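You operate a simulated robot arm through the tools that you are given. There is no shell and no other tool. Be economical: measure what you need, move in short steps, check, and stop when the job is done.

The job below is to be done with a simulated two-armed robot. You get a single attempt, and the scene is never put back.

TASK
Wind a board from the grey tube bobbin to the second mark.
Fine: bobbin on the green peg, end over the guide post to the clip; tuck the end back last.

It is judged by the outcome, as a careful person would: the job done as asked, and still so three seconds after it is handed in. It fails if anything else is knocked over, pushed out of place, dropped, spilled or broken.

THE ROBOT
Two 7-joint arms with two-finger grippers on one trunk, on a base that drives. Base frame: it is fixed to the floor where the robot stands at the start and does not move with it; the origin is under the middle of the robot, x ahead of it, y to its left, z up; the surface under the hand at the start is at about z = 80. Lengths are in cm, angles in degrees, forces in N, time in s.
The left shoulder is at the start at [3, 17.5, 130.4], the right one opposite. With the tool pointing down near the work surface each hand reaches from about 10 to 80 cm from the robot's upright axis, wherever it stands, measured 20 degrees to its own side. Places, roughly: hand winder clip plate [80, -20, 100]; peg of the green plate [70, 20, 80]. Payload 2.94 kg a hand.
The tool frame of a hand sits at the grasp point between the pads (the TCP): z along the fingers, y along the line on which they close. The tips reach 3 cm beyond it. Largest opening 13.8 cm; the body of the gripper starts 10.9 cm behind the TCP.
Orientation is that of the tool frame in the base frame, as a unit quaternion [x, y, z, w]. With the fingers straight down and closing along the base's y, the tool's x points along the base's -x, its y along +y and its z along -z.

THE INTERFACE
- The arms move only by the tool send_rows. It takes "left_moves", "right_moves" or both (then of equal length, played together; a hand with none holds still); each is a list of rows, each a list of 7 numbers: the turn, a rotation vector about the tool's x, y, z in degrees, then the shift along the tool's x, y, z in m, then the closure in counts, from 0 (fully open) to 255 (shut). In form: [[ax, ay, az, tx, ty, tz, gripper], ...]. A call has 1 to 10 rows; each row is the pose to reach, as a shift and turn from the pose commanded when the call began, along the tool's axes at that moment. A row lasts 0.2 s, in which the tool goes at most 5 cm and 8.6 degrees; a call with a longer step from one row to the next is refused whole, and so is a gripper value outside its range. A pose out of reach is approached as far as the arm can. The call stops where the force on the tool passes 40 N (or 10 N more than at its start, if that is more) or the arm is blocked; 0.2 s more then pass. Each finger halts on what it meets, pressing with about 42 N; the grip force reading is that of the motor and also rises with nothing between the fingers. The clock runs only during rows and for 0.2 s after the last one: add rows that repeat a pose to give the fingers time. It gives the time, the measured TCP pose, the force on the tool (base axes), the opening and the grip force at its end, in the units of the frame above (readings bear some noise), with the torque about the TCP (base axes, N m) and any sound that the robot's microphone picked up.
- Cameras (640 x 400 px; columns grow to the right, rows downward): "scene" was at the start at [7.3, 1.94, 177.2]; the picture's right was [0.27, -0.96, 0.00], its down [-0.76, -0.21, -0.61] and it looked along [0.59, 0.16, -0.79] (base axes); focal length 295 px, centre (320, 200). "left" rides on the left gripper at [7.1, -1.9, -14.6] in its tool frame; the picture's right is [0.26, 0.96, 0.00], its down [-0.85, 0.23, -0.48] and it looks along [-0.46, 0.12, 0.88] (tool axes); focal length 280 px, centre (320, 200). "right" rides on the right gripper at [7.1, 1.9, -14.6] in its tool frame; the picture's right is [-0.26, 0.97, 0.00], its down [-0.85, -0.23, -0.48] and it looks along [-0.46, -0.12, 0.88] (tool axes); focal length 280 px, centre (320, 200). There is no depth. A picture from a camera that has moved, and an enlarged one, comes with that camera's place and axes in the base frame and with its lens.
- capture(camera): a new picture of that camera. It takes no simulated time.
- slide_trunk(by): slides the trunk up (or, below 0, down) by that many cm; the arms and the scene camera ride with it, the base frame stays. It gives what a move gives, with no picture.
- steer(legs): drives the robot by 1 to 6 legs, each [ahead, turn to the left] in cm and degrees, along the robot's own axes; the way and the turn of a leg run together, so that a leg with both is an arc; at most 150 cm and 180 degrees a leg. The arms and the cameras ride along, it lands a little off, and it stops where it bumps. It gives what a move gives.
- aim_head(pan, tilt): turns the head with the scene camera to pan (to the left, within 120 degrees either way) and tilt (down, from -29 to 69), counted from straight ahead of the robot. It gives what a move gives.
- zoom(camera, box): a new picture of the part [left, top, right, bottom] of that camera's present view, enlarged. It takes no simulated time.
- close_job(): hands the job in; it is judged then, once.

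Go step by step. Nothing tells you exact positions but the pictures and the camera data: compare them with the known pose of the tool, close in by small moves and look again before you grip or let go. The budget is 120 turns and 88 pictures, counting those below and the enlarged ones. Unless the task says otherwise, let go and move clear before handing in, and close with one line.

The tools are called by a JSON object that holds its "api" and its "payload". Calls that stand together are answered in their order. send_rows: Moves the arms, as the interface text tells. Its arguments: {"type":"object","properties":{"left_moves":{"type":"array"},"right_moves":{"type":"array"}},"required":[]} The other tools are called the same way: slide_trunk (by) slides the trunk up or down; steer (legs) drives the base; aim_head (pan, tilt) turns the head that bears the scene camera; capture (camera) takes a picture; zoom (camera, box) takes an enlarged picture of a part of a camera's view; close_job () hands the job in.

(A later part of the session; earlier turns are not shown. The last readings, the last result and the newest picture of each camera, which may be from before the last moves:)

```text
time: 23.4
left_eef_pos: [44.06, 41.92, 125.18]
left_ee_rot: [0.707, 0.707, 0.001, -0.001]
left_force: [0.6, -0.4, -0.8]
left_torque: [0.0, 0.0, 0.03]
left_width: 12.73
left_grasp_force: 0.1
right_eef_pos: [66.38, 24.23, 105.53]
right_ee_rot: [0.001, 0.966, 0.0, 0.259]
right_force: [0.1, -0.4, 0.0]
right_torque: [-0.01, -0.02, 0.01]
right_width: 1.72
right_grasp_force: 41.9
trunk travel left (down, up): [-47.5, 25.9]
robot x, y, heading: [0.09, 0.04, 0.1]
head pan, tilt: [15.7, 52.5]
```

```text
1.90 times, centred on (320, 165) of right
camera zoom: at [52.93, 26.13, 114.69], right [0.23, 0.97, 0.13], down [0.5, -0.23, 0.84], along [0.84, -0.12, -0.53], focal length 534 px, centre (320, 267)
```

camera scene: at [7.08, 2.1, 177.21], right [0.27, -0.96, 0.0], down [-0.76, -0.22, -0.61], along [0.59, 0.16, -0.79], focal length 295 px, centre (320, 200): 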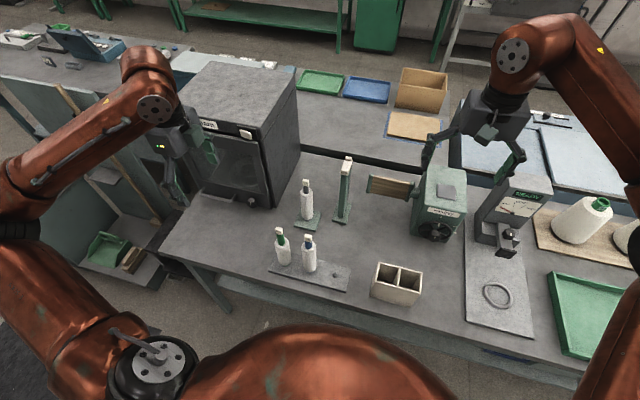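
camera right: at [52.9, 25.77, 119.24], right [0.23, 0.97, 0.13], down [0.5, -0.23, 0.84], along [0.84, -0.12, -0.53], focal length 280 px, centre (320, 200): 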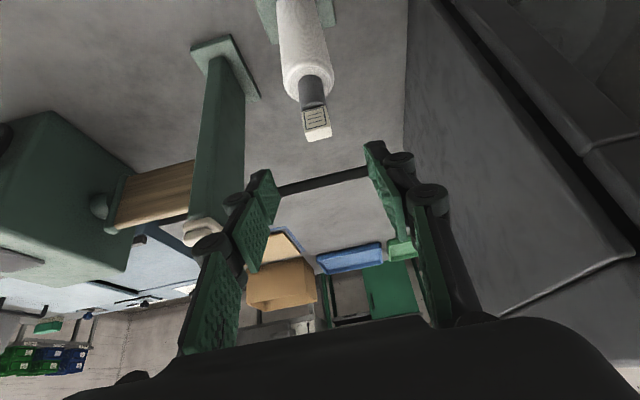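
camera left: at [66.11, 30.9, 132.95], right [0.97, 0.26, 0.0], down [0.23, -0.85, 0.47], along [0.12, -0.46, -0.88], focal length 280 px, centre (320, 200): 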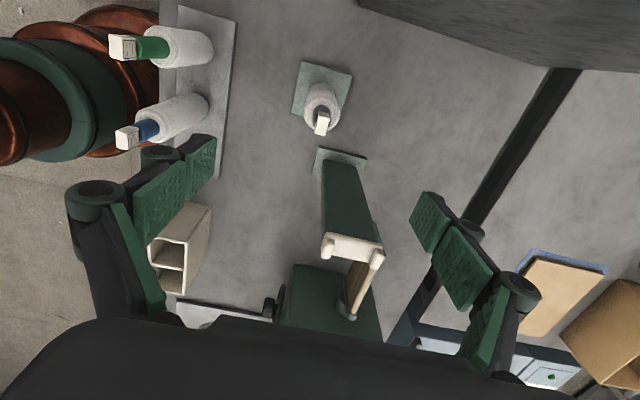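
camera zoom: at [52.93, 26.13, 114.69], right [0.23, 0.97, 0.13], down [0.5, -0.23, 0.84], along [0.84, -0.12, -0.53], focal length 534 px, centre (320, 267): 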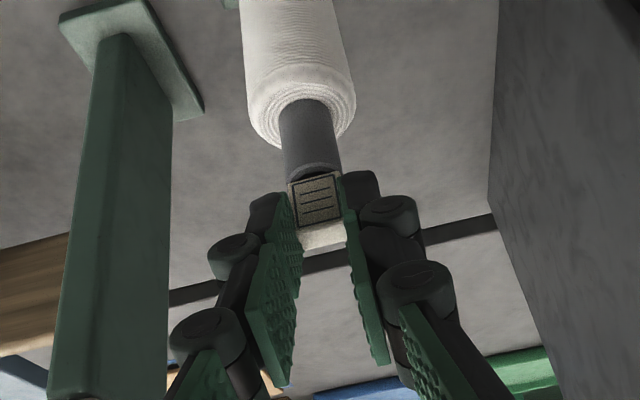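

The tag is gripped with a width of 1.72. I lift it straight out of the tube and check.

{"api": "send_rows", "payload": {"right_moves": [[0, 0, 0, -0.005, 0, -0.0087, 255], [0, 0, 0, -0.0125, 0, -0.02165, 255], [0, 0, 0, -0.025, 0, -0.0433, 255], [0, 0, 0, -0.0375, 0, -0.065, 255], [0, 0, 0, -0.0475, 0, -0.0823, 255], [0, 0, 0, -0.0475, 0, -0.0823, 255]]}}

{"api": "capture", "payload": {"camera": "right"}}

{"api": "zoom", "payload": {"camera": "scene", "box": [270, 130, 370, 230]}}

```text
time: 24.8
left_eef_pos: [44.14, 42.05, 125.25]
left_ee_rot: [0.707, 0.707, -0.001, 0.0]
left_force: [-0.2, -0.5, 0.3]
left_torque: [-0.01, 0.0, 0.04]
left_width: 12.69
left_grasp_force: 0.1
right_eef_pos: [66.31, 24.36, 114.92]
right_ee_rot: [0.0, 0.966, -0.001, 0.259]
right_force: [-0.2, -0.2, 0.3]
right_torque: [0.0, 0.04, -0.01]
right_width: 1.73
right_grasp_force: 42.2
trunk travel left (down, up): [-47.5, 25.9]
robot x, y, heading: [-0.21, -0.08, -0.3]
head pan, tilt: [15.7, 52.5]
```

```text
49 pictures are left
camera right: at [52.84, 26.19, 124.14], right [0.23, 0.97, 0.13], down [0.5, -0.23, 0.84], along [0.84, -0.12, -0.53], focal length 280 px, centre (320, 200)
```

right: 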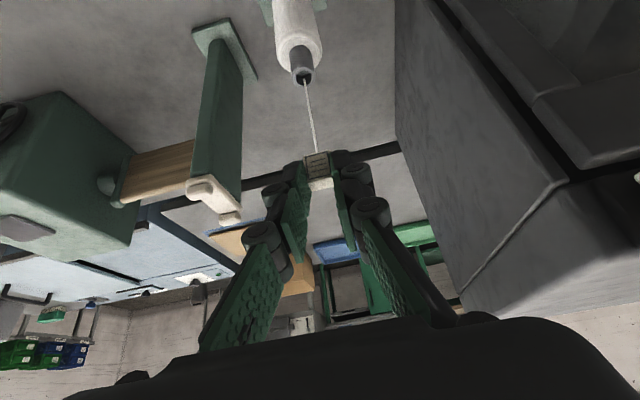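

```text
4.00 times, centred on (320, 180) of scene
camera zoom: at [7.34, 2.05, 177.19], right [0.27, -0.96, 0.0], down [-0.76, -0.22, -0.61], along [0.59, 0.16, -0.79], focal length 1180 px, centre (320, 280)
```

zoom: 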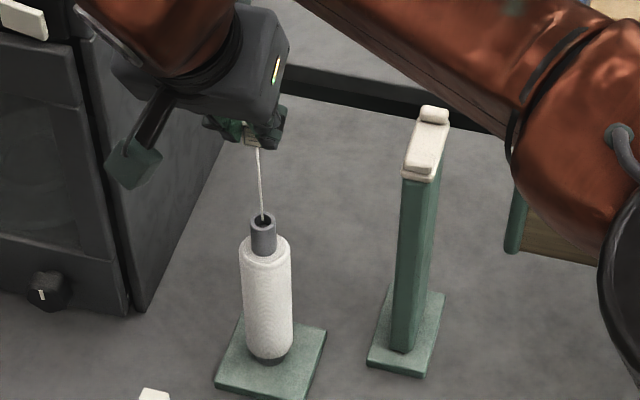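

The thread is paying out from the tube. I move the tag over the guide post slot, at about (74.4, 12, 108.3).

{"api": "send_rows", "payload": {"right_moves": [[0, 0, 0, -0.016, -0.031, 0.006, 255], [0, 0, 0, -0.032, -0.062, 0.012, 255], [0, 0, 0, -0.048, -0.092, 0.018, 255], [0, 0, 0, -0.063, -0.123, 0.025, 255], [0, 0, 0, -0.063, -0.123, 0.025, 255]]}}

{"api": "capture", "payload": {"camera": "right"}}

{"api": "capture", "payload": {"camera": "scene"}}

```text
time: 26.0
left_eef_pos: [44.04, 42.18, 125.19]
left_ee_rot: [0.707, 0.707, -0.001, 0.001]
left_force: [0.5, 0.5, 0.7]
left_torque: [-0.04, 0.01, 0.02]
left_width: 12.76
left_grasp_force: 0.2
right_eef_pos: [73.04, 12.16, 116.03]
right_ee_rot: [0.0, 0.966, -0.001, 0.259]
right_force: [-0.3, -0.4, 0.0]
right_torque: [-0.05, -0.02, -0.04]
right_width: 1.72
right_grasp_force: 41.4
trunk travel left (down, up): [-47.5, 25.9]
robot x, y, heading: [-0.23, -0.15, -0.0]
head pan, tilt: [15.7, 52.5]
```

```text
47 pictures are left
camera right: at [59.64, 14.01, 125.25], right [0.23, 0.97, 0.13], down [0.5, -0.23, 0.84], along [0.84, -0.12, -0.53], focal length 280 px, centre (320, 200)
```

right: 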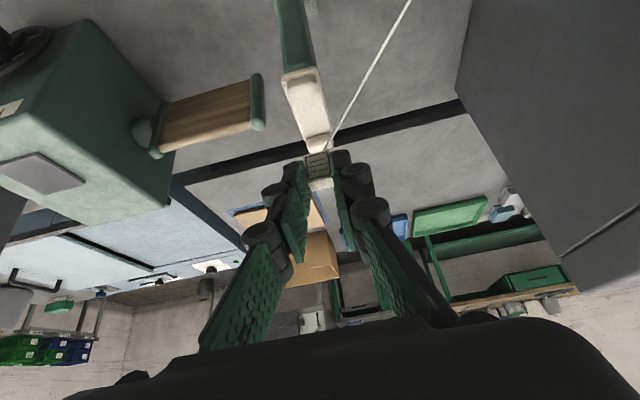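

```text
46 pictures are left
camera scene: at [7.24, 2.19, 177.2], right [0.27, -0.96, 0.0], down [-0.76, -0.22, -0.61], along [0.59, 0.16, -0.79], focal length 295 px, centre (320, 200)
```

scene: 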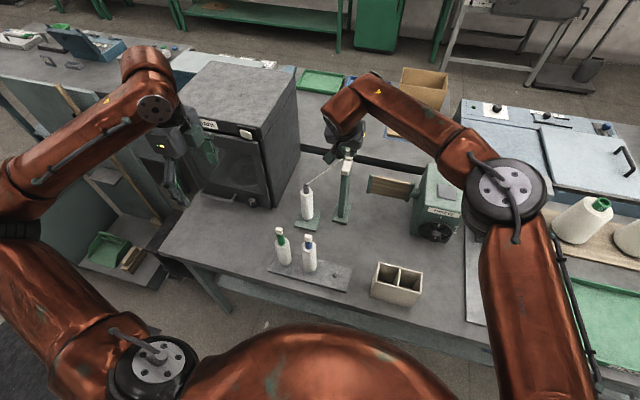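

The slot spans x from about 70.7 to 76.5 and the tag is centred over it. Next I carry the tag across to above the clip plate.

{"api": "send_rows", "payload": {"right_moves": [[0, 0, 0, -0.001, -0.034, 0.002, 255], [0, 0, 0, -0.002, -0.068, 0.004, 255], [0, 0, 0, -0.005, -0.102, 0.012, 255], [0, 0, 0, -0.007, -0.136, 0.02, 255], [0, 0, 0, -0.009, -0.17, 0.028, 255], [0, 0, 0, -0.011, -0.204, 0.034, 255], [0, 0, 0, -0.013, -0.238, 0.04, 255], [0, 0, 0, -0.015, -0.272, 0.046, 255], [0, 0, 0, -0.017, -0.306, 0.052, 255], [0, 0, 0, -0.019, -0.34, 0.057, 255]]}}

{"api": "capture", "payload": {"camera": "right"}}

{"api": "capture", "payload": {"camera": "scene"}}

```text
time: 28.2
left_eef_pos: [44.15, 41.89, 125.45]
left_ee_rot: [0.707, 0.707, 0.001, 0.0]
left_force: [0.1, -0.3, 0.6]
left_torque: [0.05, 0.0, 0.0]
left_width: 12.74
left_grasp_force: 0.1
right_eef_pos: [77.43, -22.35, 112.1]
right_ee_rot: [0.0, 0.966, 0.001, 0.259]
right_force: [0.2, -0.5, 0.3]
right_torque: [0.0, 0.01, 0.0]
right_width: 1.7
right_grasp_force: 41.5
trunk travel left (down, up): [-47.5, 25.9]
robot x, y, heading: [0.2, 0.01, -0.2]
head pan, tilt: [15.7, 52.5]
```

```text
45 pictures are left
camera right: at [64.06, -20.46, 121.25], right [0.23, 0.96, 0.13], down [0.5, -0.23, 0.84], along [0.84, -0.12, -0.53], focal length 280 px, centre (320, 200)
```

right: 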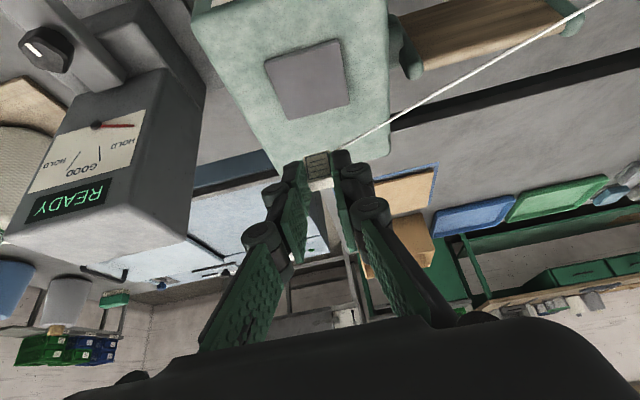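

```text
44 pictures are left
camera scene: at [7.28, 1.77, 177.2], right [0.27, -0.96, 0.0], down [-0.76, -0.21, -0.61], along [0.59, 0.17, -0.79], focal length 295 px, centre (320, 200)
```

scene: 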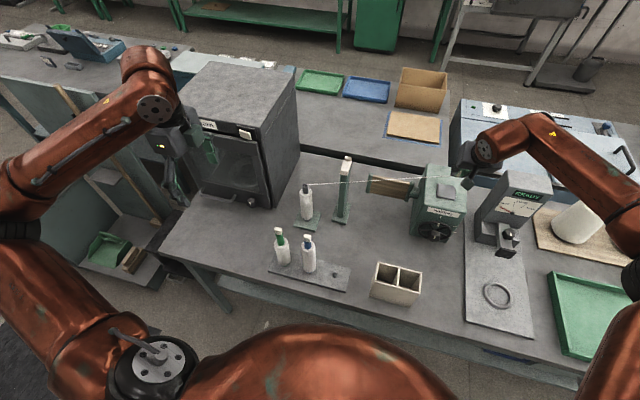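

I need to see where the thread runs relative to the post.

{"api": "zoom", "payload": {"camera": "scene", "box": [295, 145, 395, 225]}}

{"api": "zoom", "payload": {"camera": "scene", "box": [400, 140, 500, 220]}}

```text
5.00 times, centred on (345, 185) of scene
camera zoom: at [7.28, 1.77, 177.2], right [0.27, -0.96, 0.0], down [-0.76, -0.21, -0.61], along [0.59, 0.17, -0.79], focal length 1475 px, centre (195, 275)
```

zoom: 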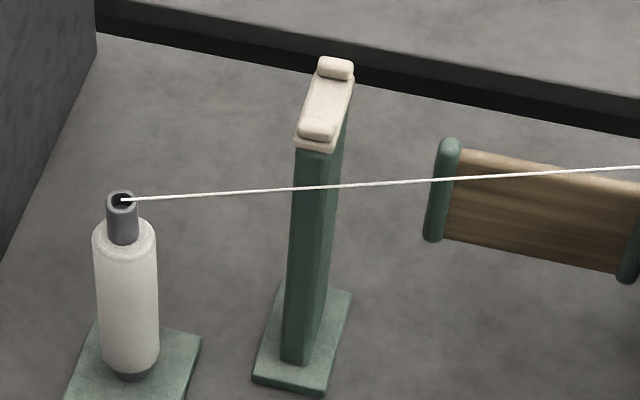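

```text
5.00 times, centred on (450, 180) of scene
camera zoom: at [7.28, 1.77, 177.2], right [0.27, -0.96, 0.0], down [-0.76, -0.21, -0.61], along [0.59, 0.17, -0.79], focal length 1475 px, centre (-330, 300)
```

zoom: 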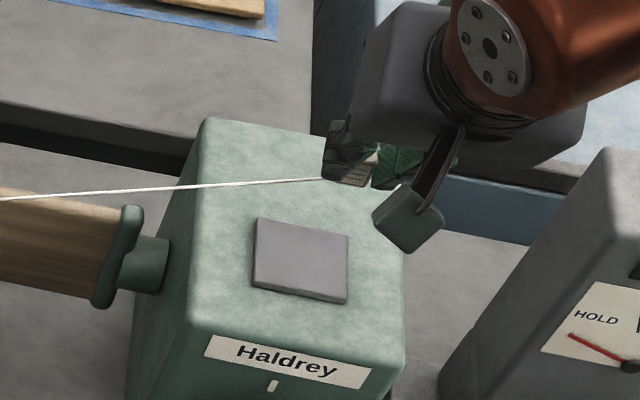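

The thread slipped in front of the post instead of lying in the slot. I go back to the bobbin side and cross again further out in x, then dip the tag just past the post so the thread seats.

{"api": "send_rows", "payload": {"right_moves": [[0, 0, 0, 0.002, 0.0393, -0.009, 255], [0, 0, 0, 0.0044, 0.0786, -0.018, 255], [0, 0, 0, 0.0065, 0.1179, -0.027, 255], [0, 0, 0, 0.0087, 0.1572, -0.036, 255], [0, 0, 0, 0.0109, 0.1965, -0.045, 255], [0, 0, 0, 0.0131, 0.2358, -0.05, 255], [0, 0, 0, 0.0153, 0.2751, -0.055, 255], [0, 0, 0, 0.0174, 0.3144, -0.06, 255], [0, 0, 0, 0.0196, 0.3537, -0.065, 255], [0, 0, 0, 0.0218, 0.393, -0.0703, 255]]}}

{"api": "zoom", "payload": {"camera": "scene", "box": [285, 125, 385, 225]}}

```text
time: 30.4
left_eef_pos: [44.01, 42.38, 125.23]
left_ee_rot: [0.707, 0.707, 0.0, 0.001]
left_force: [0.4, 1.2, 0.0]
left_torque: [-0.1, -0.02, 0.02]
left_width: 12.73
left_grasp_force: 0.1
right_eef_pos: [72.0, 17.41, 116.95]
right_ee_rot: [0.0, 0.966, -0.001, 0.258]
right_force: [-0.1, 0.7, -0.2]
right_torque: [-0.03, 0.03, 0.01]
right_width: 1.71
right_grasp_force: 42.3
trunk travel left (down, up): [-47.5, 25.9]
robot x, y, heading: [0.33, 0.3, -0.0]
head pan, tilt: [15.7, 52.5]
```

```text
4.00 times, centred on (335, 175) of scene
camera zoom: at [7.24, 2.36, 177.2], right [0.27, -0.96, 0.0], down [-0.76, -0.22, -0.61], along [0.59, 0.16, -0.79], focal length 1180 px, centre (260, 300)
```

zoom: 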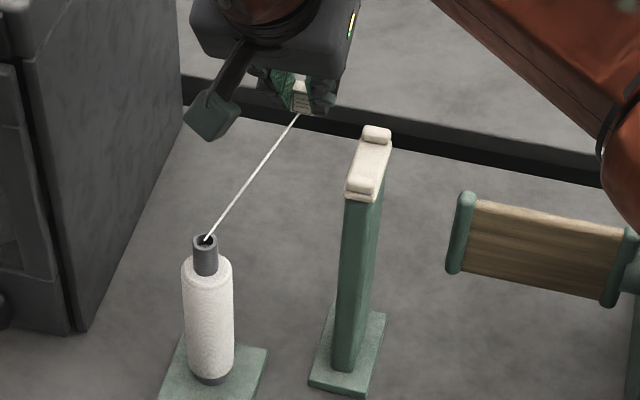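

Now I cross further out, then dip the tag just past the post.

{"api": "send_rows", "payload": {"right_moves": [[0, 0, 0, -0.0112, -0.037, 0.0007, 255], [0, 0, 0, -0.0224, -0.076, 0.0014, 255], [0, 0, 0, -0.0335, -0.115, 0.002, 255], [0, 0, 0, -0.0335, -0.115, 0.002, 255], [0, 0, 0, -0.02, -0.115, 0.0255, 255], [0, 0, 0, -0.006, -0.115, 0.05, 255], [0, 0, 0, 0.008, -0.115, 0.074, 255], [0, 0, 0, 0.0165, -0.115, 0.0885, 255], [0, 0, 0, 0.0165, -0.115, 0.0885, 255]]}}

{"api": "zoom", "payload": {"camera": "scene", "box": [285, 125, 385, 225]}}

```text
time: 32.4
left_eef_pos: [44.03, 42.03, 125.16]
left_ee_rot: [0.707, 0.707, 0.0, 0.0]
left_force: [-0.4, 0.3, -0.4]
left_torque: [0.01, 0.0, -0.01]
left_width: 12.72
left_grasp_force: 0.1
right_eef_pos: [75.0, 5.86, 108.52]
right_ee_rot: [0.0, 0.966, 0.0, 0.259]
right_force: [0.0, -0.5, -0.3]
right_torque: [0.0, 0.01, 0.02]
right_width: 1.72
right_grasp_force: 41.9
trunk travel left (down, up): [-47.5, 25.9]
robot x, y, heading: [-0.14, -0.01, 0.1]
head pan, tilt: [15.7, 52.5]
```

```text
4.00 times, centred on (335, 175) of scene
camera zoom: at [7.25, 2.0, 177.2], right [0.27, -0.96, 0.0], down [-0.76, -0.22, -0.61], along [0.59, 0.16, -0.79], focal length 1180 px, centre (260, 300)
```

zoom: 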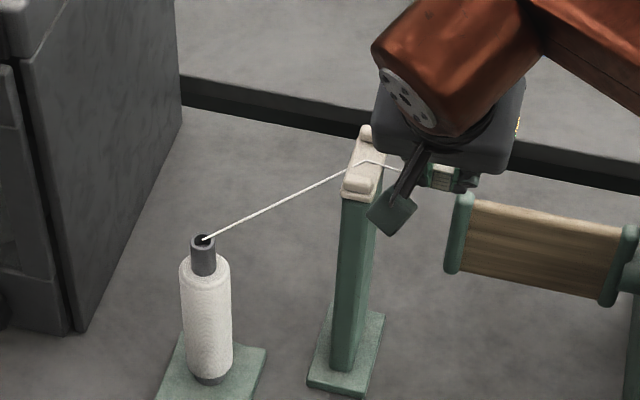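

The thread is now bent over the slot. I carry the tag low across to the clip plate, which I put at about (78.6, -22, 100).

{"api": "send_rows", "payload": {"right_moves": [[0, 0, 0, -0.012, -0.03, 0.006, 255], [0, 0, 0, -0.022, -0.061, 0.012, 255], [0, 0, 0, -0.023, -0.092, 0.015, 255], [0, 0, 0, -0.022, -0.123, 0.018, 255], [0, 0, 0, -0.021, -0.154, 0.021, 255], [0, 0, 0, -0.019, -0.185, 0.022, 255], [0, 0, 0, -0.017, -0.216, 0.023, 255], [0, 0, 0, -0.014, -0.247, 0.024, 255], [0, 0, 0, -0.0115, -0.2785, 0.024, 255], [0, 0, 0, -0.0115, -0.2785, 0.024, 255]]}}

{"api": "capture", "payload": {"camera": "right"}}

{"api": "zoom", "payload": {"camera": "scene", "box": [290, 130, 490, 230]}}

```text
time: 34.6
left_eef_pos: [44.06, 42.16, 125.33]
left_ee_rot: [0.707, 0.707, 0.0, 0.0]
left_force: [0.3, -0.5, 0.3]
left_torque: [-0.03, 0.01, -0.01]
left_width: 12.73
left_grasp_force: 0.1
right_eef_pos: [77.16, -22.18, 106.99]
right_ee_rot: [-0.001, 0.966, 0.0, 0.258]
right_force: [-0.3, -0.6, -0.7]
right_torque: [-0.05, 0.04, -0.03]
right_width: 1.72
right_grasp_force: 42.0
trunk travel left (down, up): [-47.5, 25.9]
robot x, y, heading: [0.25, -0.29, 0.2]
head pan, tilt: [15.7, 52.5]
```

```text
39 pictures are left
camera right: at [63.77, -20.33, 116.21], right [0.23, 0.97, 0.13], down [0.5, -0.23, 0.84], along [0.84, -0.12, -0.53], focal length 280 px, centre (320, 200)
```

right: 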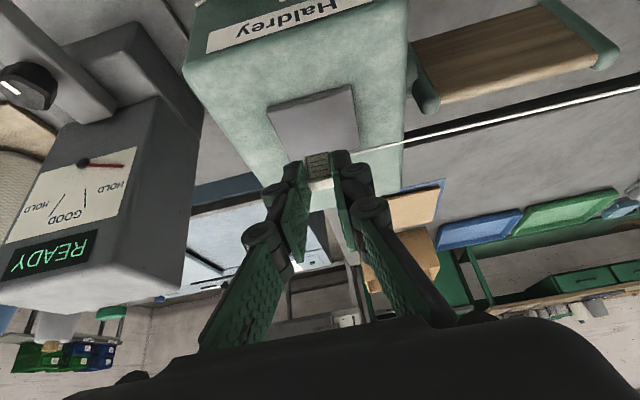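

```text
3.20 times, centred on (390, 180) of scene
camera zoom: at [7.32, 2.09, 177.19], right [0.27, -0.96, 0.0], down [-0.76, -0.22, -0.61], along [0.59, 0.16, -0.79], focal length 944 px, centre (96, 264)
```

zoom: 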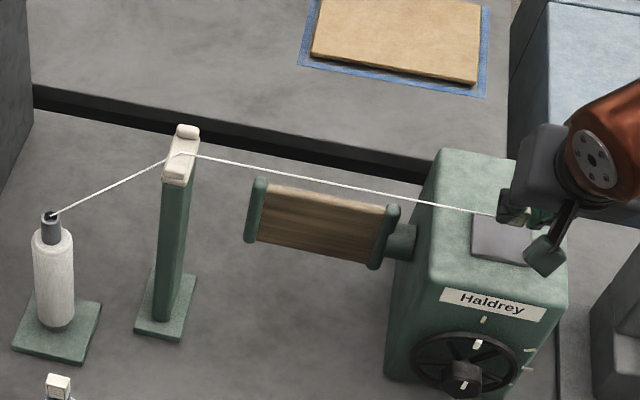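

The thread runs over the post to the winder and the tag is over the clip plate. I descend gently.

{"api": "send_rows", "payload": {"right_moves": [[0, 0, 0, 0.0055, 0.001, 0.0025, 255], [0, 0, 0, 0.0085, 0.001, 0.0067, 255], [0, 0, 0, 0.011, 0.001, 0.011, 255], [0, 0, 0, 0.0135, 0.001, 0.0153, 255], [0, 0, 0, 0.0135, 0.001, 0.0153, 255]]}}

{"api": "capture", "payload": {"camera": "right"}}

{"api": "zoom", "payload": {"camera": "scene", "box": [410, 150, 490, 220]}}

```text
time: 35.8
left_eef_pos: [44.04, 41.98, 125.21]
left_ee_rot: [0.707, 0.707, 0.0, 0.0]
left_force: [-0.1, 0.3, 0.3]
left_torque: [0.01, 0.05, 0.03]
left_width: 12.72
left_grasp_force: 0.1
right_eef_pos: [76.71, -22.26, 105.04]
right_ee_rot: [0.0, 0.966, 0.001, 0.259]
right_force: [0.4, 0.6, 0.3]
right_torque: [0.01, -0.01, -0.01]
right_width: 1.71
right_grasp_force: 41.8
trunk travel left (down, up): [-47.5, 25.9]
robot x, y, heading: [0.12, -0.14, -0.2]
head pan, tilt: [15.7, 52.5]
```

```text
37 pictures are left
camera right: at [63.35, -20.34, 114.17], right [0.23, 0.96, 0.13], down [0.5, -0.23, 0.84], along [0.84, -0.12, -0.53], focal length 280 px, centre (320, 200)
```

right: 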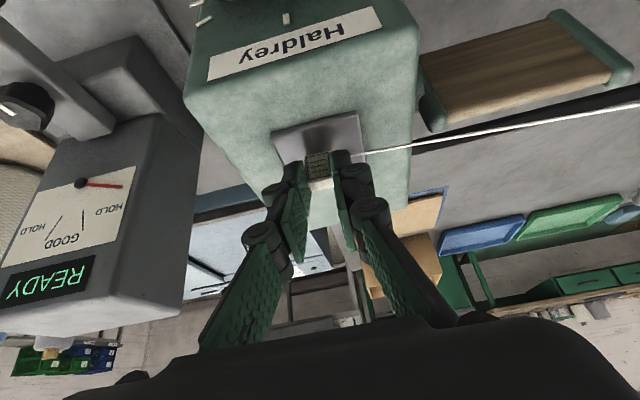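

```text
5.71 times, centred on (450, 185) of scene
camera zoom: at [7.28, 1.94, 177.2], right [0.27, -0.96, 0.0], down [-0.76, -0.21, -0.61], along [0.59, 0.16, -0.79], focal length 1686 px, centre (-423, 286)
```

zoom: 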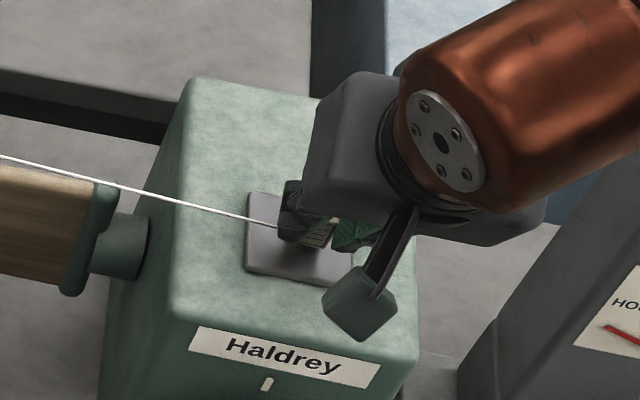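

There's no contact yet, so I continue down in small steps and watch the force.

{"api": "send_rows", "payload": {"right_moves": [[0, 0, 0, 0.0015, 0, 0.0026, 255], [0, 0, 0, 0.003, 0, 0.0052, 255], [0, 0, 0, 0.0045, 0, 0.0078, 255], [0, 0, 0, 0.0045, 0, 0.0078, 255]]}}

{"api": "zoom", "payload": {"camera": "right", "box": [230, 80, 410, 230]}}

```text
time: 36.8
left_eef_pos: [43.95, 42.1, 125.35]
left_ee_rot: [0.707, 0.707, 0.001, 0.0]
left_force: [-0.1, 0.0, -0.2]
left_torque: [-0.02, -0.01, 0.01]
left_width: 12.73
left_grasp_force: 0.0
right_eef_pos: [76.8, -22.1, 104.62]
right_ee_rot: [0.0, 0.965, 0.002, 0.262]
right_force: [0.1, -2.2, 19.4]
right_torque: [-0.18, -0.34, -0.04]
right_width: 1.71
right_grasp_force: 42.0
trunk travel left (down, up): [-47.5, 25.9]
robot x, y, heading: [0.12, 0.01, -0.1]
head pan, tilt: [15.7, 52.5]
```

```text
2.67 times, centred on (320, 155) of right
camera zoom: at [63.33, -20.23, 113.66], right [0.23, 0.96, 0.13], down [0.49, -0.23, 0.84], along [0.84, -0.12, -0.53], focal length 748 px, centre (320, 320)
```

zoom: 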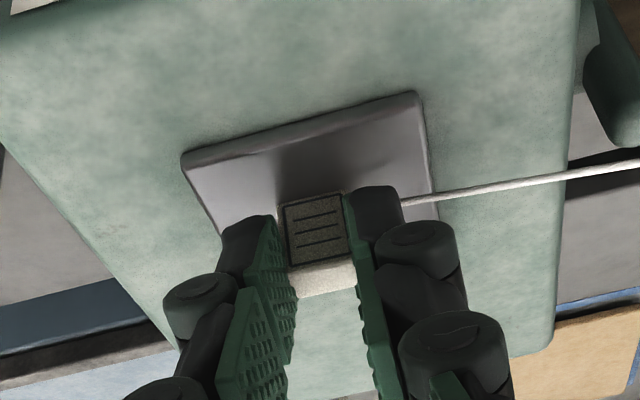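

Contact at 19 N. I ease off slightly and then open a little.

{"api": "send_rows", "payload": {"right_moves": [[0, 0, 0, -0.0015, 0, -0.0026, 255], [0, 0, 0, -0.0015, 0, -0.0026, 225], [0, 0, 0, -0.0015, 0, -0.0026, 205], [0, 0, 0, -0.0015, 0, -0.0026, 190], [0, 0, 0, -0.0015, 0, -0.0026, 190]]}}

{"api": "zoom", "payload": {"camera": "right", "box": [230, 80, 410, 230]}}

```text
time: 38.0
left_eef_pos: [43.94, 41.98, 125.2]
left_ee_rot: [0.707, 0.707, -0.001, 0.001]
left_force: [-0.7, 0.1, -0.5]
left_torque: [-0.02, -0.01, 0.01]
left_width: 12.74
left_grasp_force: 0.1
right_eef_pos: [76.74, -22.14, 104.49]
right_ee_rot: [0.0, 0.966, 0.0, 0.258]
right_force: [-1.0, 0.5, 0.0]
right_torque: [0.03, -0.01, 0.01]
right_width: 3.51
right_grasp_force: 0.0
trunk travel left (down, up): [-47.5, 25.9]
robot x, y, heading: [-0.07, -0.04, -0.1]
head pan, tilt: [15.7, 52.5]
```

```text
2.67 times, centred on (320, 155) of right
camera zoom: at [63.4, -20.24, 113.63], right [0.23, 0.96, 0.13], down [0.5, -0.23, 0.84], along [0.84, -0.12, -0.53], focal length 748 px, centre (320, 320)
```

zoom: 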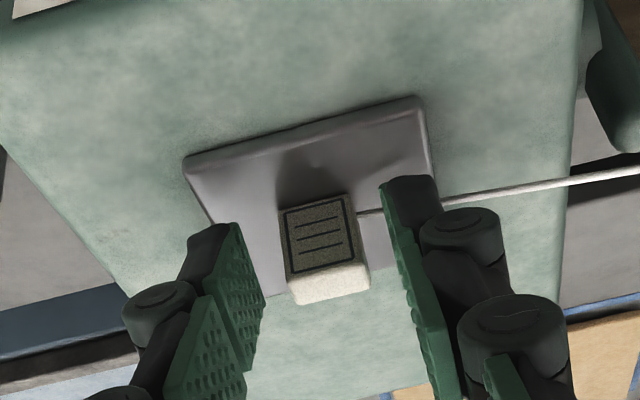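

The tag stands on the clip plate. I raise the hand clear and verify.

{"api": "send_rows", "payload": {"right_moves": [[0, 0, 0, -0.005, 0, -0.0087, 190], [0, 0, 0, -0.015, 0, -0.026, 190], [0, 0, 0, -0.03, 0, -0.052, 190], [0, 0, 0, -0.045, 0, -0.078, 190]]}}

{"api": "zoom", "payload": {"camera": "scene", "box": [290, 130, 490, 250]}}

```text
time: 39.0
left_eef_pos: [44.0, 41.98, 125.24]
left_ee_rot: [0.708, 0.707, 0.0, 0.0]
left_force: [0.5, 0.0, -0.9]
left_torque: [0.01, 0.01, 0.01]
left_width: 12.71
left_grasp_force: 0.1
right_eef_pos: [76.88, -22.06, 113.6]
right_ee_rot: [0.0, 0.966, 0.001, 0.259]
right_force: [0.3, 0.6, -0.4]
right_torque: [-0.05, 0.01, -0.01]
right_width: 3.52
right_grasp_force: 0.1
trunk travel left (down, up): [-47.5, 25.9]
robot x, y, heading: [-0.24, -0.23, -0.1]
head pan, tilt: [15.7, 52.5]
```

```text
3.20 times, centred on (390, 190) of scene
camera zoom: at [7.23, 1.98, 177.2], right [0.27, -0.96, 0.0], down [-0.76, -0.22, -0.61], along [0.59, 0.16, -0.79], focal length 944 px, centre (96, 232)
```

zoom: 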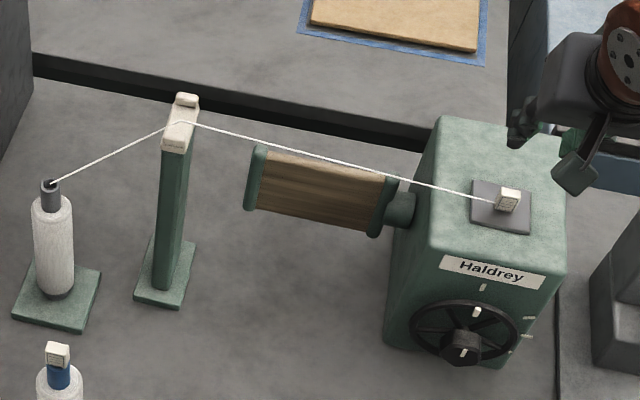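

The end is clipped with the thread over the post. Next comes the wheel, so I pull the right hand back in front of it and look at the marks.

{"api": "send_rows", "payload": {"right_moves": [[0, 0, 0, 0.035, 0, -0.012, 190], [0, 0, 0, 0.07, 0, -0.024, 190], [0, 0, 0, 0.105, 0, -0.03, 170], [0, 0, 0, 0.145, 0, -0.03, 150], [0, 0, 0, 0.185, 0, -0.025, 140], [0, 0, 0, 0.229, 0, -0.021, 140], [0, 0, 0, 0.229, 0, -0.021, 140]]}}

{"api": "zoom", "payload": {"camera": "right", "box": [200, 20, 440, 200]}}

```text
time: 40.6
left_eef_pos: [44.29, 42.02, 125.25]
left_ee_rot: [0.707, 0.707, -0.001, -0.001]
left_force: [-0.6, 0.0, 0.3]
left_torque: [0.02, 0.03, 0.01]
left_width: 12.76
left_grasp_force: 0.0
right_eef_pos: [56.07, -21.86, 103.61]
right_ee_rot: [0.0, 0.966, 0.0, 0.259]
right_force: [0.1, 0.0, 0.2]
right_torque: [0.04, 0.01, -0.04]
right_width: 6.21
right_grasp_force: 0.1
trunk travel left (down, up): [-47.5, 25.9]
robot x, y, heading: [-0.01, -0.02, 0.2]
head pan, tilt: [15.7, 52.5]
```

```text
2.22 times, centred on (320, 110) of right
camera zoom: at [42.65, -20.02, 112.73], right [0.23, 0.96, 0.13], down [0.5, -0.23, 0.84], along [0.84, -0.12, -0.53], focal length 623 px, centre (320, 400)
```

zoom: 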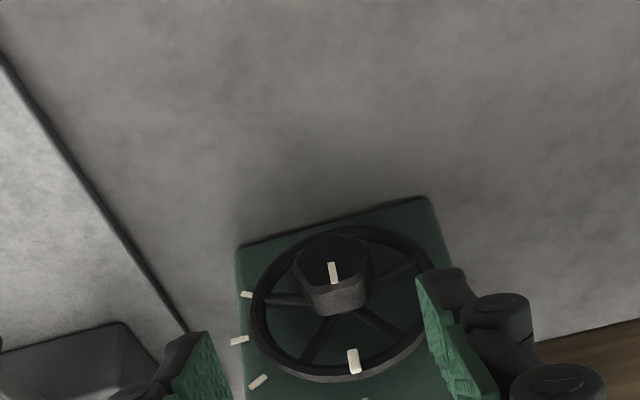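

The three marks are at about 60°, 90° and 120° clockwise from the index, so the second one is at 90°. I zoom on the hub to see its shape.

{"api": "zoom", "payload": {"camera": "right", "box": [285, 100, 385, 195]}}

{"api": "zoom", "payload": {"camera": "scene", "box": [410, 205, 460, 245]}}

```text
4.21 times, centred on (335, 148) of right
camera zoom: at [42.65, -20.02, 112.73], right [0.23, 0.96, 0.13], down [0.5, -0.23, 0.84], along [0.84, -0.12, -0.53], focal length 1181 px, centre (257, 421)
```

zoom: 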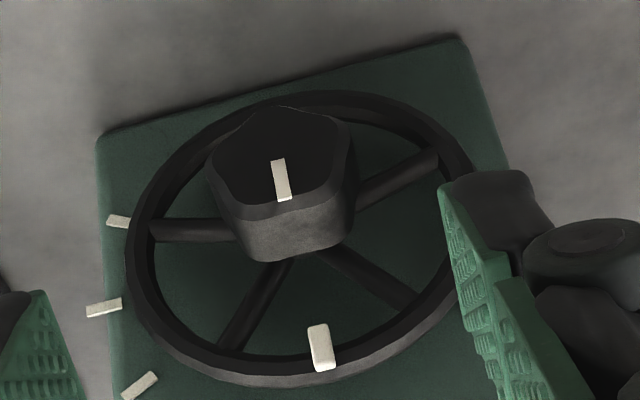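

```text
10.00 times, centred on (435, 225) of scene
camera zoom: at [7.36, 1.99, 177.19], right [0.27, -0.96, 0.0], down [-0.76, -0.22, -0.61], along [0.59, 0.16, -0.79], focal length 2950 px, centre (-830, -50)
```

zoom: 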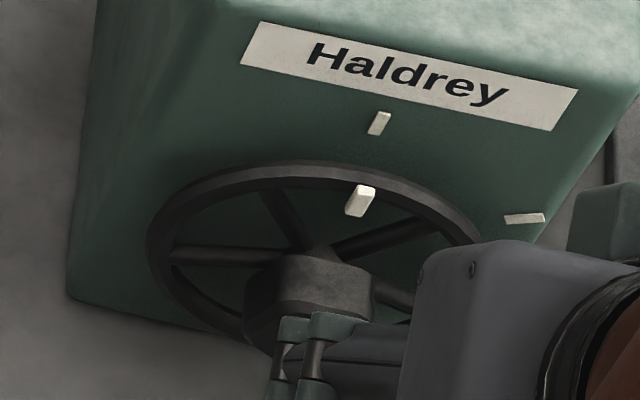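

The hub is a rounded pentagon with a flat on top, front centre at about (68.6, -21.9, 88). I'll grip it from above and in front, swung -18° about the wheel axis so a jaw meets a flat, then swing 90° clockwise. I go to a pre-grasp pose first.

{"api": "send_rows", "payload": {"right_moves": [[3.9, 0, -2.25, -0.006, 0.0055, 0.03, 140], [7.8, 0, -4.5, -0.012, 0.011, 0.059, 140], [11.7, 0, -6.75, -0.018, 0.0165, 0.088, 140], [15.59, 0, -9, -0.0237, 0.022, 0.1176, 140], [15.59, 0, -9, -0.0237, 0.022, 0.1176, 140]]}}

{"api": "capture", "payload": {"camera": "right"}}

{"api": "zoom", "payload": {"camera": "scene", "box": [370, 150, 510, 270]}}

```text
time: 41.8
left_eef_pos: [43.99, 42.01, 125.32]
left_ee_rot: [0.707, 0.707, 0.001, -0.001]
left_force: [-0.7, -0.1, -0.7]
left_torque: [0.06, 0.0, -0.01]
left_width: 12.74
left_grasp_force: 0.1
right_eef_pos: [63.89, -19.94, 94.65]
right_ee_rot: [-0.04, 0.954, -0.152, 0.256]
right_force: [-0.1, -1.2, 0.5]
right_torque: [0.03, 0.01, 0.04]
right_width: 6.23
right_grasp_force: 0.0
trunk travel left (down, up): [-47.5, 25.9]
robot x, y, heading: [0.04, 0.0, 0.0]
head pan, tilt: [15.7, 52.5]
```

```text
29 pictures are left
camera right: at [50.58, -15.23, 102.87], right [0.23, 0.96, -0.17], down [0.5, 0.04, 0.87], along [0.84, -0.28, -0.47], focal length 280 px, centre (320, 200)
```

right: 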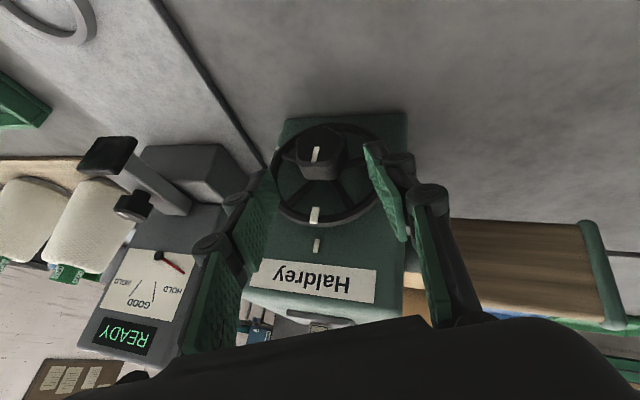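

```text
3.33 times, centred on (440, 210) of scene
camera zoom: at [7.17, 1.83, 177.21], right [0.27, -0.96, 0.0], down [-0.76, -0.21, -0.61], along [0.59, 0.17, -0.79], focal length 984 px, centre (-80, 167)
```

zoom: 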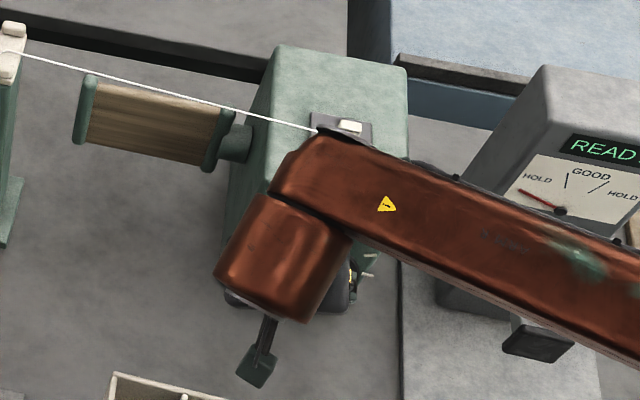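

The pose looks right and the hub lies along the approach axis. I advance onto the hub.

{"api": "send_rows", "payload": {"right_moves": [[0, 0, 0, 0, 0, 0.03, 140], [0, 0, 0, 0, 0, 0.055, 140], [0, 0, 0, 0, 0, 0.07, 140], [0, 0, 0, 0, 0, 0.0805, 140], [0, 0, 0, 0, 0, 0.0805, 140]]}}

{"api": "zoom", "payload": {"camera": "right", "box": [220, 60, 420, 260]}}

```text
time: 43.0
left_eef_pos: [43.73, 42.13, 125.33]
left_ee_rot: [0.707, 0.707, 0.001, 0.0]
left_force: [0.4, 0.1, 0.3]
left_torque: [0.02, 0.03, -0.03]
left_width: 12.76
left_grasp_force: 0.0
right_eef_pos: [67.4, -21.78, 88.2]
right_ee_rot: [-0.041, 0.955, -0.149, 0.253]
right_force: [-30.0, 5.2, 8.7]
right_torque: [-0.12, 0.18, -0.23]
right_width: 6.21
right_grasp_force: 8.6
trunk travel left (down, up): [-47.5, 25.9]
robot x, y, heading: [-0.09, 0.23, -0.1]
head pan, tilt: [15.7, 52.5]
```

```text
2.00 times, centred on (320, 160) of right
camera zoom: at [54.07, -17.26, 96.31], right [0.23, 0.96, -0.17], down [0.5, 0.04, 0.86], along [0.84, -0.28, -0.47], focal length 561 px, centre (320, 280)
```

zoom: 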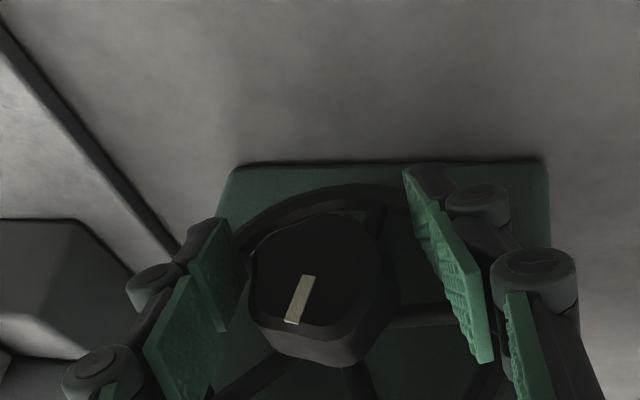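

The tips touched the spokes, with -30 N in x. I back off about 9 mm along x and then close on the hub.

{"api": "send_rows", "payload": {"right_moves": [[0, 0, 0, 0.0078, 0, -0.0045, 140], [0, 0, 0, 0.0078, 0, -0.0045, 140], [0, 0, 0, 0.0078, 0, -0.0045, 170], [0, 0, 0, 0.0078, 0, -0.0045, 200], [0, 0, 0, 0.0078, 0, -0.0045, 255], [0, 0, 0, 0.0078, 0, -0.0045, 255]]}}

{"api": "zoom", "payload": {"camera": "right", "box": [220, 60, 420, 260]}}

```text
time: 44.4
left_eef_pos: [44.09, 42.02, 125.22]
left_ee_rot: [0.707, 0.707, 0.0, -0.001]
left_force: [1.1, 0.3, -0.4]
left_torque: [-0.01, -0.01, -0.04]
left_width: 12.72
left_grasp_force: 0.1
right_eef_pos: [67.22, -21.97, 88.27]
right_ee_rot: [-0.041, 0.954, -0.15, 0.257]
right_force: [7.5, 0.3, 0.8]
right_torque: [0.02, -0.06, 0.27]
right_width: 3.95
right_grasp_force: 44.9
trunk travel left (down, up): [-47.5, 25.9]
robot x, y, heading: [0.29, -0.22, -0.0]
head pan, tilt: [15.7, 52.5]
```

```text
2.00 times, centred on (320, 160) of right
camera zoom: at [53.76, -17.37, 96.33], right [0.23, 0.96, -0.17], down [0.5, 0.04, 0.87], along [0.84, -0.28, -0.47], focal length 561 px, centre (320, 280)
```

zoom: 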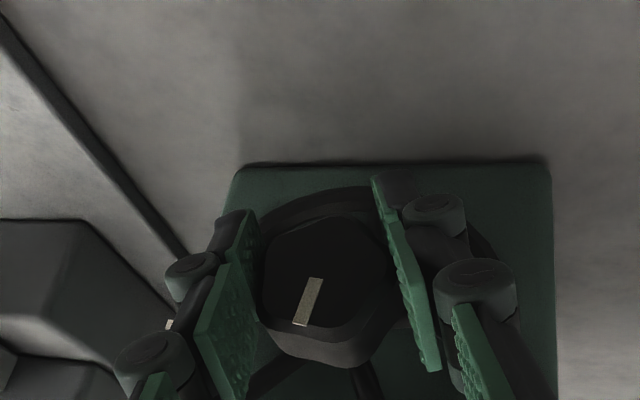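

The hub is gripped with a width of 3.95. I swing 54° clockwise about the wheel axis.

{"api": "send_rows", "payload": {"right_moves": [[-6.68, 0, 3.857, 0, 0, 0, 255], [-13.36, 0, 7.714, 0, 0, 0, 255], [-20.04, 0, 11.57, 0, 0, 0, 255], [-26.72, 0, 15.43, 0, 0, 0, 255], [-33.4, 0, 19.285, 0, 0, 0, 255], [-40.08, 0, 23.14, 0, 0, 0, 255], [-46.76, 0, 27, 0, 0, 0, 255], [-46.76, 0, 27, 0, 0, 0, 255]]}}

{"api": "capture", "payload": {"camera": "right"}}

{"api": "capture", "payload": {"camera": "scene"}}

```text
time: 46.2
left_eef_pos: [44.28, 42.32, 125.12]
left_ee_rot: [0.707, 0.707, -0.002, 0.001]
left_force: [-0.4, -0.2, 0.0]
left_torque: [-0.01, -0.01, -0.01]
left_width: 12.73
left_grasp_force: 0.1
right_eef_pos: [67.11, -21.69, 88.2]
right_ee_rot: [0.08, 0.918, 0.3, 0.246]
right_force: [18.9, 23.2, 1.5]
right_torque: [-0.09, -0.18, 0.56]
right_width: 3.93
right_grasp_force: 45.1
trunk travel left (down, up): [-47.5, 25.9]
robot x, y, heading: [0.07, 0.6, 0.2]
head pan, tilt: [15.7, 52.5]
```

```text
25 pictures are left
camera right: at [53.78, -25.57, 96.82], right [0.22, 0.7, 0.67], down [0.5, -0.68, 0.54], along [0.84, 0.21, -0.5], focal length 280 px, centre (320, 200)
```

right: 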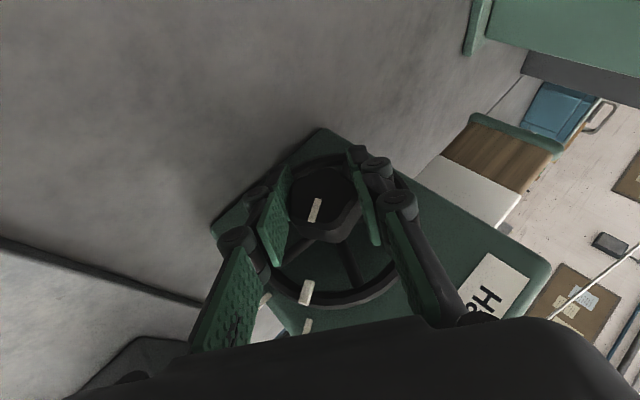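

```text
24 pictures are left
camera scene: at [7.56, 2.39, 177.19], right [0.27, -0.96, 0.0], down [-0.76, -0.22, -0.61], along [0.58, 0.16, -0.79], focal length 295 px, centre (320, 200)
```

scene: 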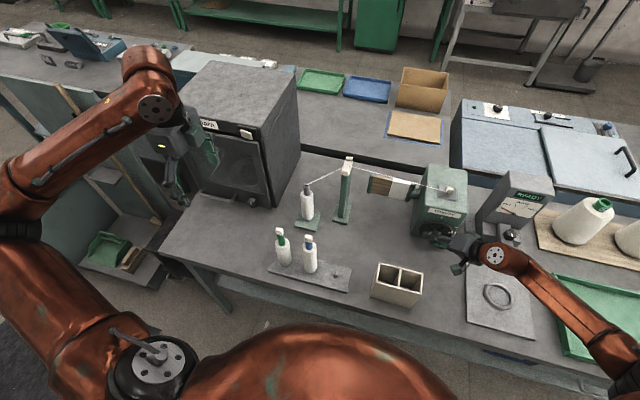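

The board has taken thread and the wheel is at roughly 54°. To stay clear of the scale I release, back off, swing back 36° and regrip for the last 36°.

{"api": "send_rows", "payload": {"right_moves": [[0, 0, 0, 0, 0, 0, 180], [0, 0, 0, 0, 0, 0, 140], [0, 0, 0, 0, 0, -0.03, 140], [0, 0, 0, 0, 0, -0.06, 140], [6.24, 0, -3.6, 0.001, 0.006, -0.0583, 140], [12.47, 0, -7.2, 0.002, 0.0122, -0.0566, 140], [18.7, 0, -10.8, 0.003, 0.0184, -0.0549, 140], [24.94, 0, -14.4, 0.004, 0.0245, -0.0531, 140], [31.18, 0, -18, 0.0049, 0.0306, -0.0514, 140], [31.18, 0, -18, 0.0049, 0.0306, -0.0514, 140]]}}

{"api": "zoom", "payload": {"camera": "right", "box": [200, 80, 420, 300]}}

```text
time: 48.4
left_eef_pos: [43.97, 41.98, 125.32]
left_ee_rot: [0.707, 0.707, 0.0, 0.0]
left_force: [-0.1, -0.4, 0.7]
left_torque: [0.03, 0.0, 0.02]
left_width: 12.69
left_grasp_force: 0.1
right_eef_pos: [64.05, -22.09, 93.3]
right_ee_rot: [0.0, 0.966, 0.0, 0.26]
right_force: [0.0, 0.6, 0.8]
right_torque: [-0.02, 0.02, 0.01]
right_width: 6.18
right_grasp_force: 0.1
trunk travel left (down, up): [-47.5, 25.9]
robot x, y, heading: [-0.34, -0.03, -0.2]
head pan, tilt: [15.7, 52.5]
```

```text
1.82 times, centred on (310, 190) of right
camera zoom: at [50.56, -20.3, 102.44], right [0.23, 0.96, 0.13], down [0.5, -0.23, 0.84], along [0.84, -0.13, -0.53], focal length 510 px, centre (338, 218)
```

zoom: 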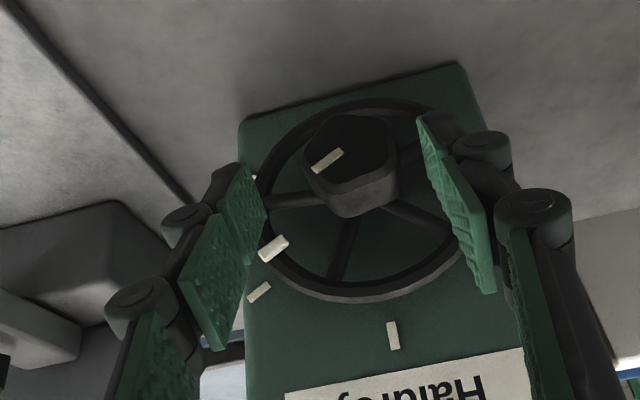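

The wheel reads about 59°, near the first mark, so roughly 31° remain. I regrip at a 5° swing and close.

{"api": "send_rows", "payload": {"right_moves": [[-4.33, 0, 2.5, 0, 0, 0.02, 140], [-4.33, 0, 2.5, 0, 0, 0.04, 140], [-4.33, 0, 2.5, 0, 0, 0.06, 140], [-4.33, 0, 2.5, 0, 0, 0.06, 140], [-4.33, 0, 2.5, 0, 0, 0.06, 180], [-4.33, 0, 2.5, 0, 0, 0.06, 220], [-4.33, 0, 2.5, 0, 0, 0.06, 255], [-4.33, 0, 2.5, 0, 0, 0.06, 255], [-4.33, 0, 2.5, 0, 0, 0.06, 255]]}}

{"api": "capture", "payload": {"camera": "right"}}

```text
time: 50.4
left_eef_pos: [44.01, 42.24, 125.25]
left_ee_rot: [0.707, 0.707, 0.0, 0.0]
left_force: [0.0, -0.9, -0.5]
left_torque: [-0.01, 0.02, -0.03]
left_width: 12.72
left_grasp_force: 0.0
right_eef_pos: [66.96, -21.91, 87.98]
right_ee_rot: [0.01, 0.965, 0.043, 0.258]
right_force: [-0.3, 12.7, -3.1]
right_torque: [-0.05, -0.03, 0.23]
right_width: 3.82
right_grasp_force: 45.0
trunk travel left (down, up): [-47.5, 25.9]
robot x, y, heading: [-0.17, -0.01, 0.1]
head pan, tilt: [15.7, 52.5]
```

```text
22 pictures are left
camera right: at [53.68, -20.79, 97.37], right [0.22, 0.95, 0.22], down [0.5, -0.3, 0.81], along [0.84, -0.07, -0.54], focal length 280 px, centre (320, 200)
```

right: 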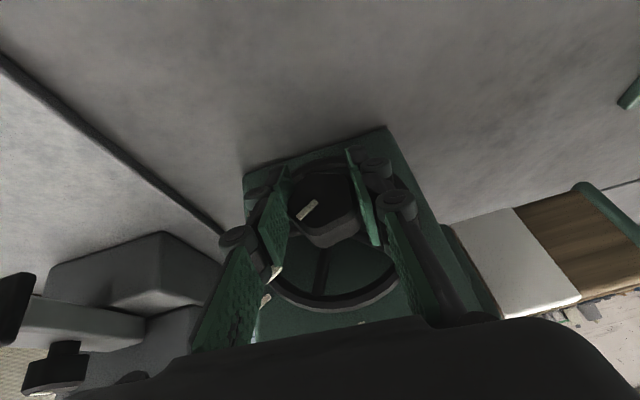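

Gripped at 3.82. I turn 31° more, release and back off to measure.

{"api": "send_rows", "payload": {"right_moves": [[-6.71, 0, 3.875, 0, 0, 0, 255], [-13.42, 0, 7.75, 0, 0, 0, 255], [-20.13, 0, 11.625, 0, 0, 0, 255], [-26.85, 0, 15.5, 0, 0, 0, 255], [-26.85, 0, 15.5, 0, 0, 0, 255], [-26.85, 0, 15.5, 0, 0, 0, 180], [-26.85, 0, 15.5, 0, 0, 0, 140]]}}

```text
time: 52.0
left_eef_pos: [44.09, 42.09, 125.23]
left_ee_rot: [0.707, 0.707, 0.0, 0.001]
left_force: [0.6, 0.1, 0.2]
left_torque: [0.02, 0.04, 0.01]
left_width: 12.73
left_grasp_force: 0.0
right_eef_pos: [66.99, -22.34, 88.0]
right_ee_rot: [0.08, 0.919, 0.297, 0.246]
right_force: [-0.3, 0.4, 0.2]
right_torque: [0.01, 0.02, 0.0]
right_width: 6.2
right_grasp_force: 0.0
trunk travel left (down, up): [-47.5, 25.9]
robot x, y, heading: [-0.26, 0.18, 0.0]
head pan, tilt: [15.7, 52.5]
```

Now I back off and swing to a viewing pose.

{"api": "send_rows", "payload": {"right_moves": [[0, 0, 0, 0, 0, -0.03, 140], [0, 0, 0, 0, 0, -0.06, 140], [6.24, 0, -3.6, 0.001, 0.006, -0.0583, 140], [12.47, 0, -7.2, 0.002, 0.0122, -0.0566, 140], [18.7, 0, -10.8, 0.003, 0.0184, -0.0549, 140], [24.94, 0, -14.4, 0.004, 0.0245, -0.0531, 140], [31.18, 0, -18, 0.0049, 0.0306, -0.0514, 140], [31.18, 0, -18, 0.0049, 0.0306, -0.08, 100], [31.18, 0, -18, 0.0049, 0.0306, -0.11, 60], [31.18, 0, -18, 0.0049, 0.0306, -0.11, 0]]}}

{"api": "zoom", "payload": {"camera": "right", "box": [220, 90, 400, 240]}}

{"api": "zoom", "payload": {"camera": "scene", "box": [410, 205, 460, 245]}}

```text
time: 54.2
left_eef_pos: [44.18, 42.01, 125.12]
left_ee_rot: [0.707, 0.707, 0.0, 0.0]
left_force: [0.6, 0.1, 0.6]
left_torque: [0.0, -0.01, 0.03]
left_width: 12.73
left_grasp_force: 0.1
right_eef_pos: [61.2, -24.89, 97.48]
right_ee_rot: [0.0, 0.966, 0.0, 0.258]
right_force: [-0.3, 0.1, 0.4]
right_torque: [0.0, 0.0, -0.03]
right_width: 12.8
right_grasp_force: 0.1
trunk travel left (down, up): [-47.5, 25.9]
robot x, y, heading: [-0.33, -0.17, 0.1]
head pan, tilt: [15.7, 52.5]
```

```text
2.67 times, centred on (310, 165) of right
camera zoom: at [47.83, -23.03, 106.66], right [0.23, 0.97, 0.13], down [0.5, -0.23, 0.84], along [0.84, -0.12, -0.53], focal length 748 px, centre (347, 293)
```

zoom: 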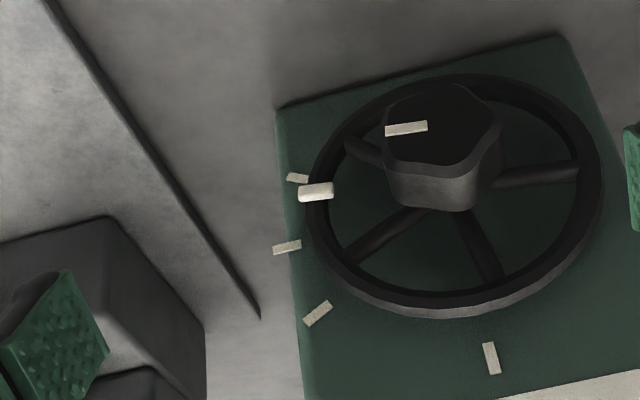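

```text
10.00 times, centred on (435, 225) of scene
camera zoom: at [7.35, 2.01, 177.19], right [0.27, -0.96, 0.0], down [-0.76, -0.22, -0.61], along [0.59, 0.16, -0.79], focal length 2950 px, centre (-830, -50)
```

zoom: 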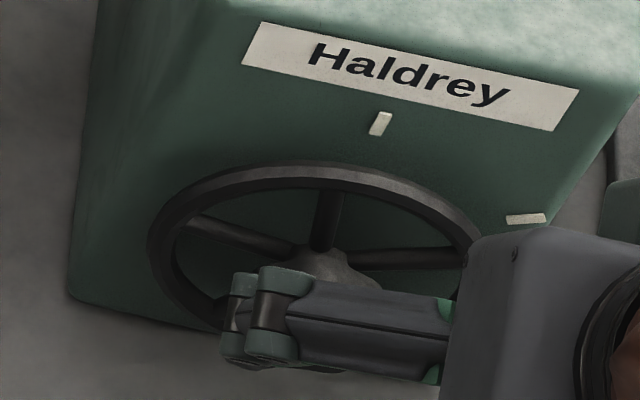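

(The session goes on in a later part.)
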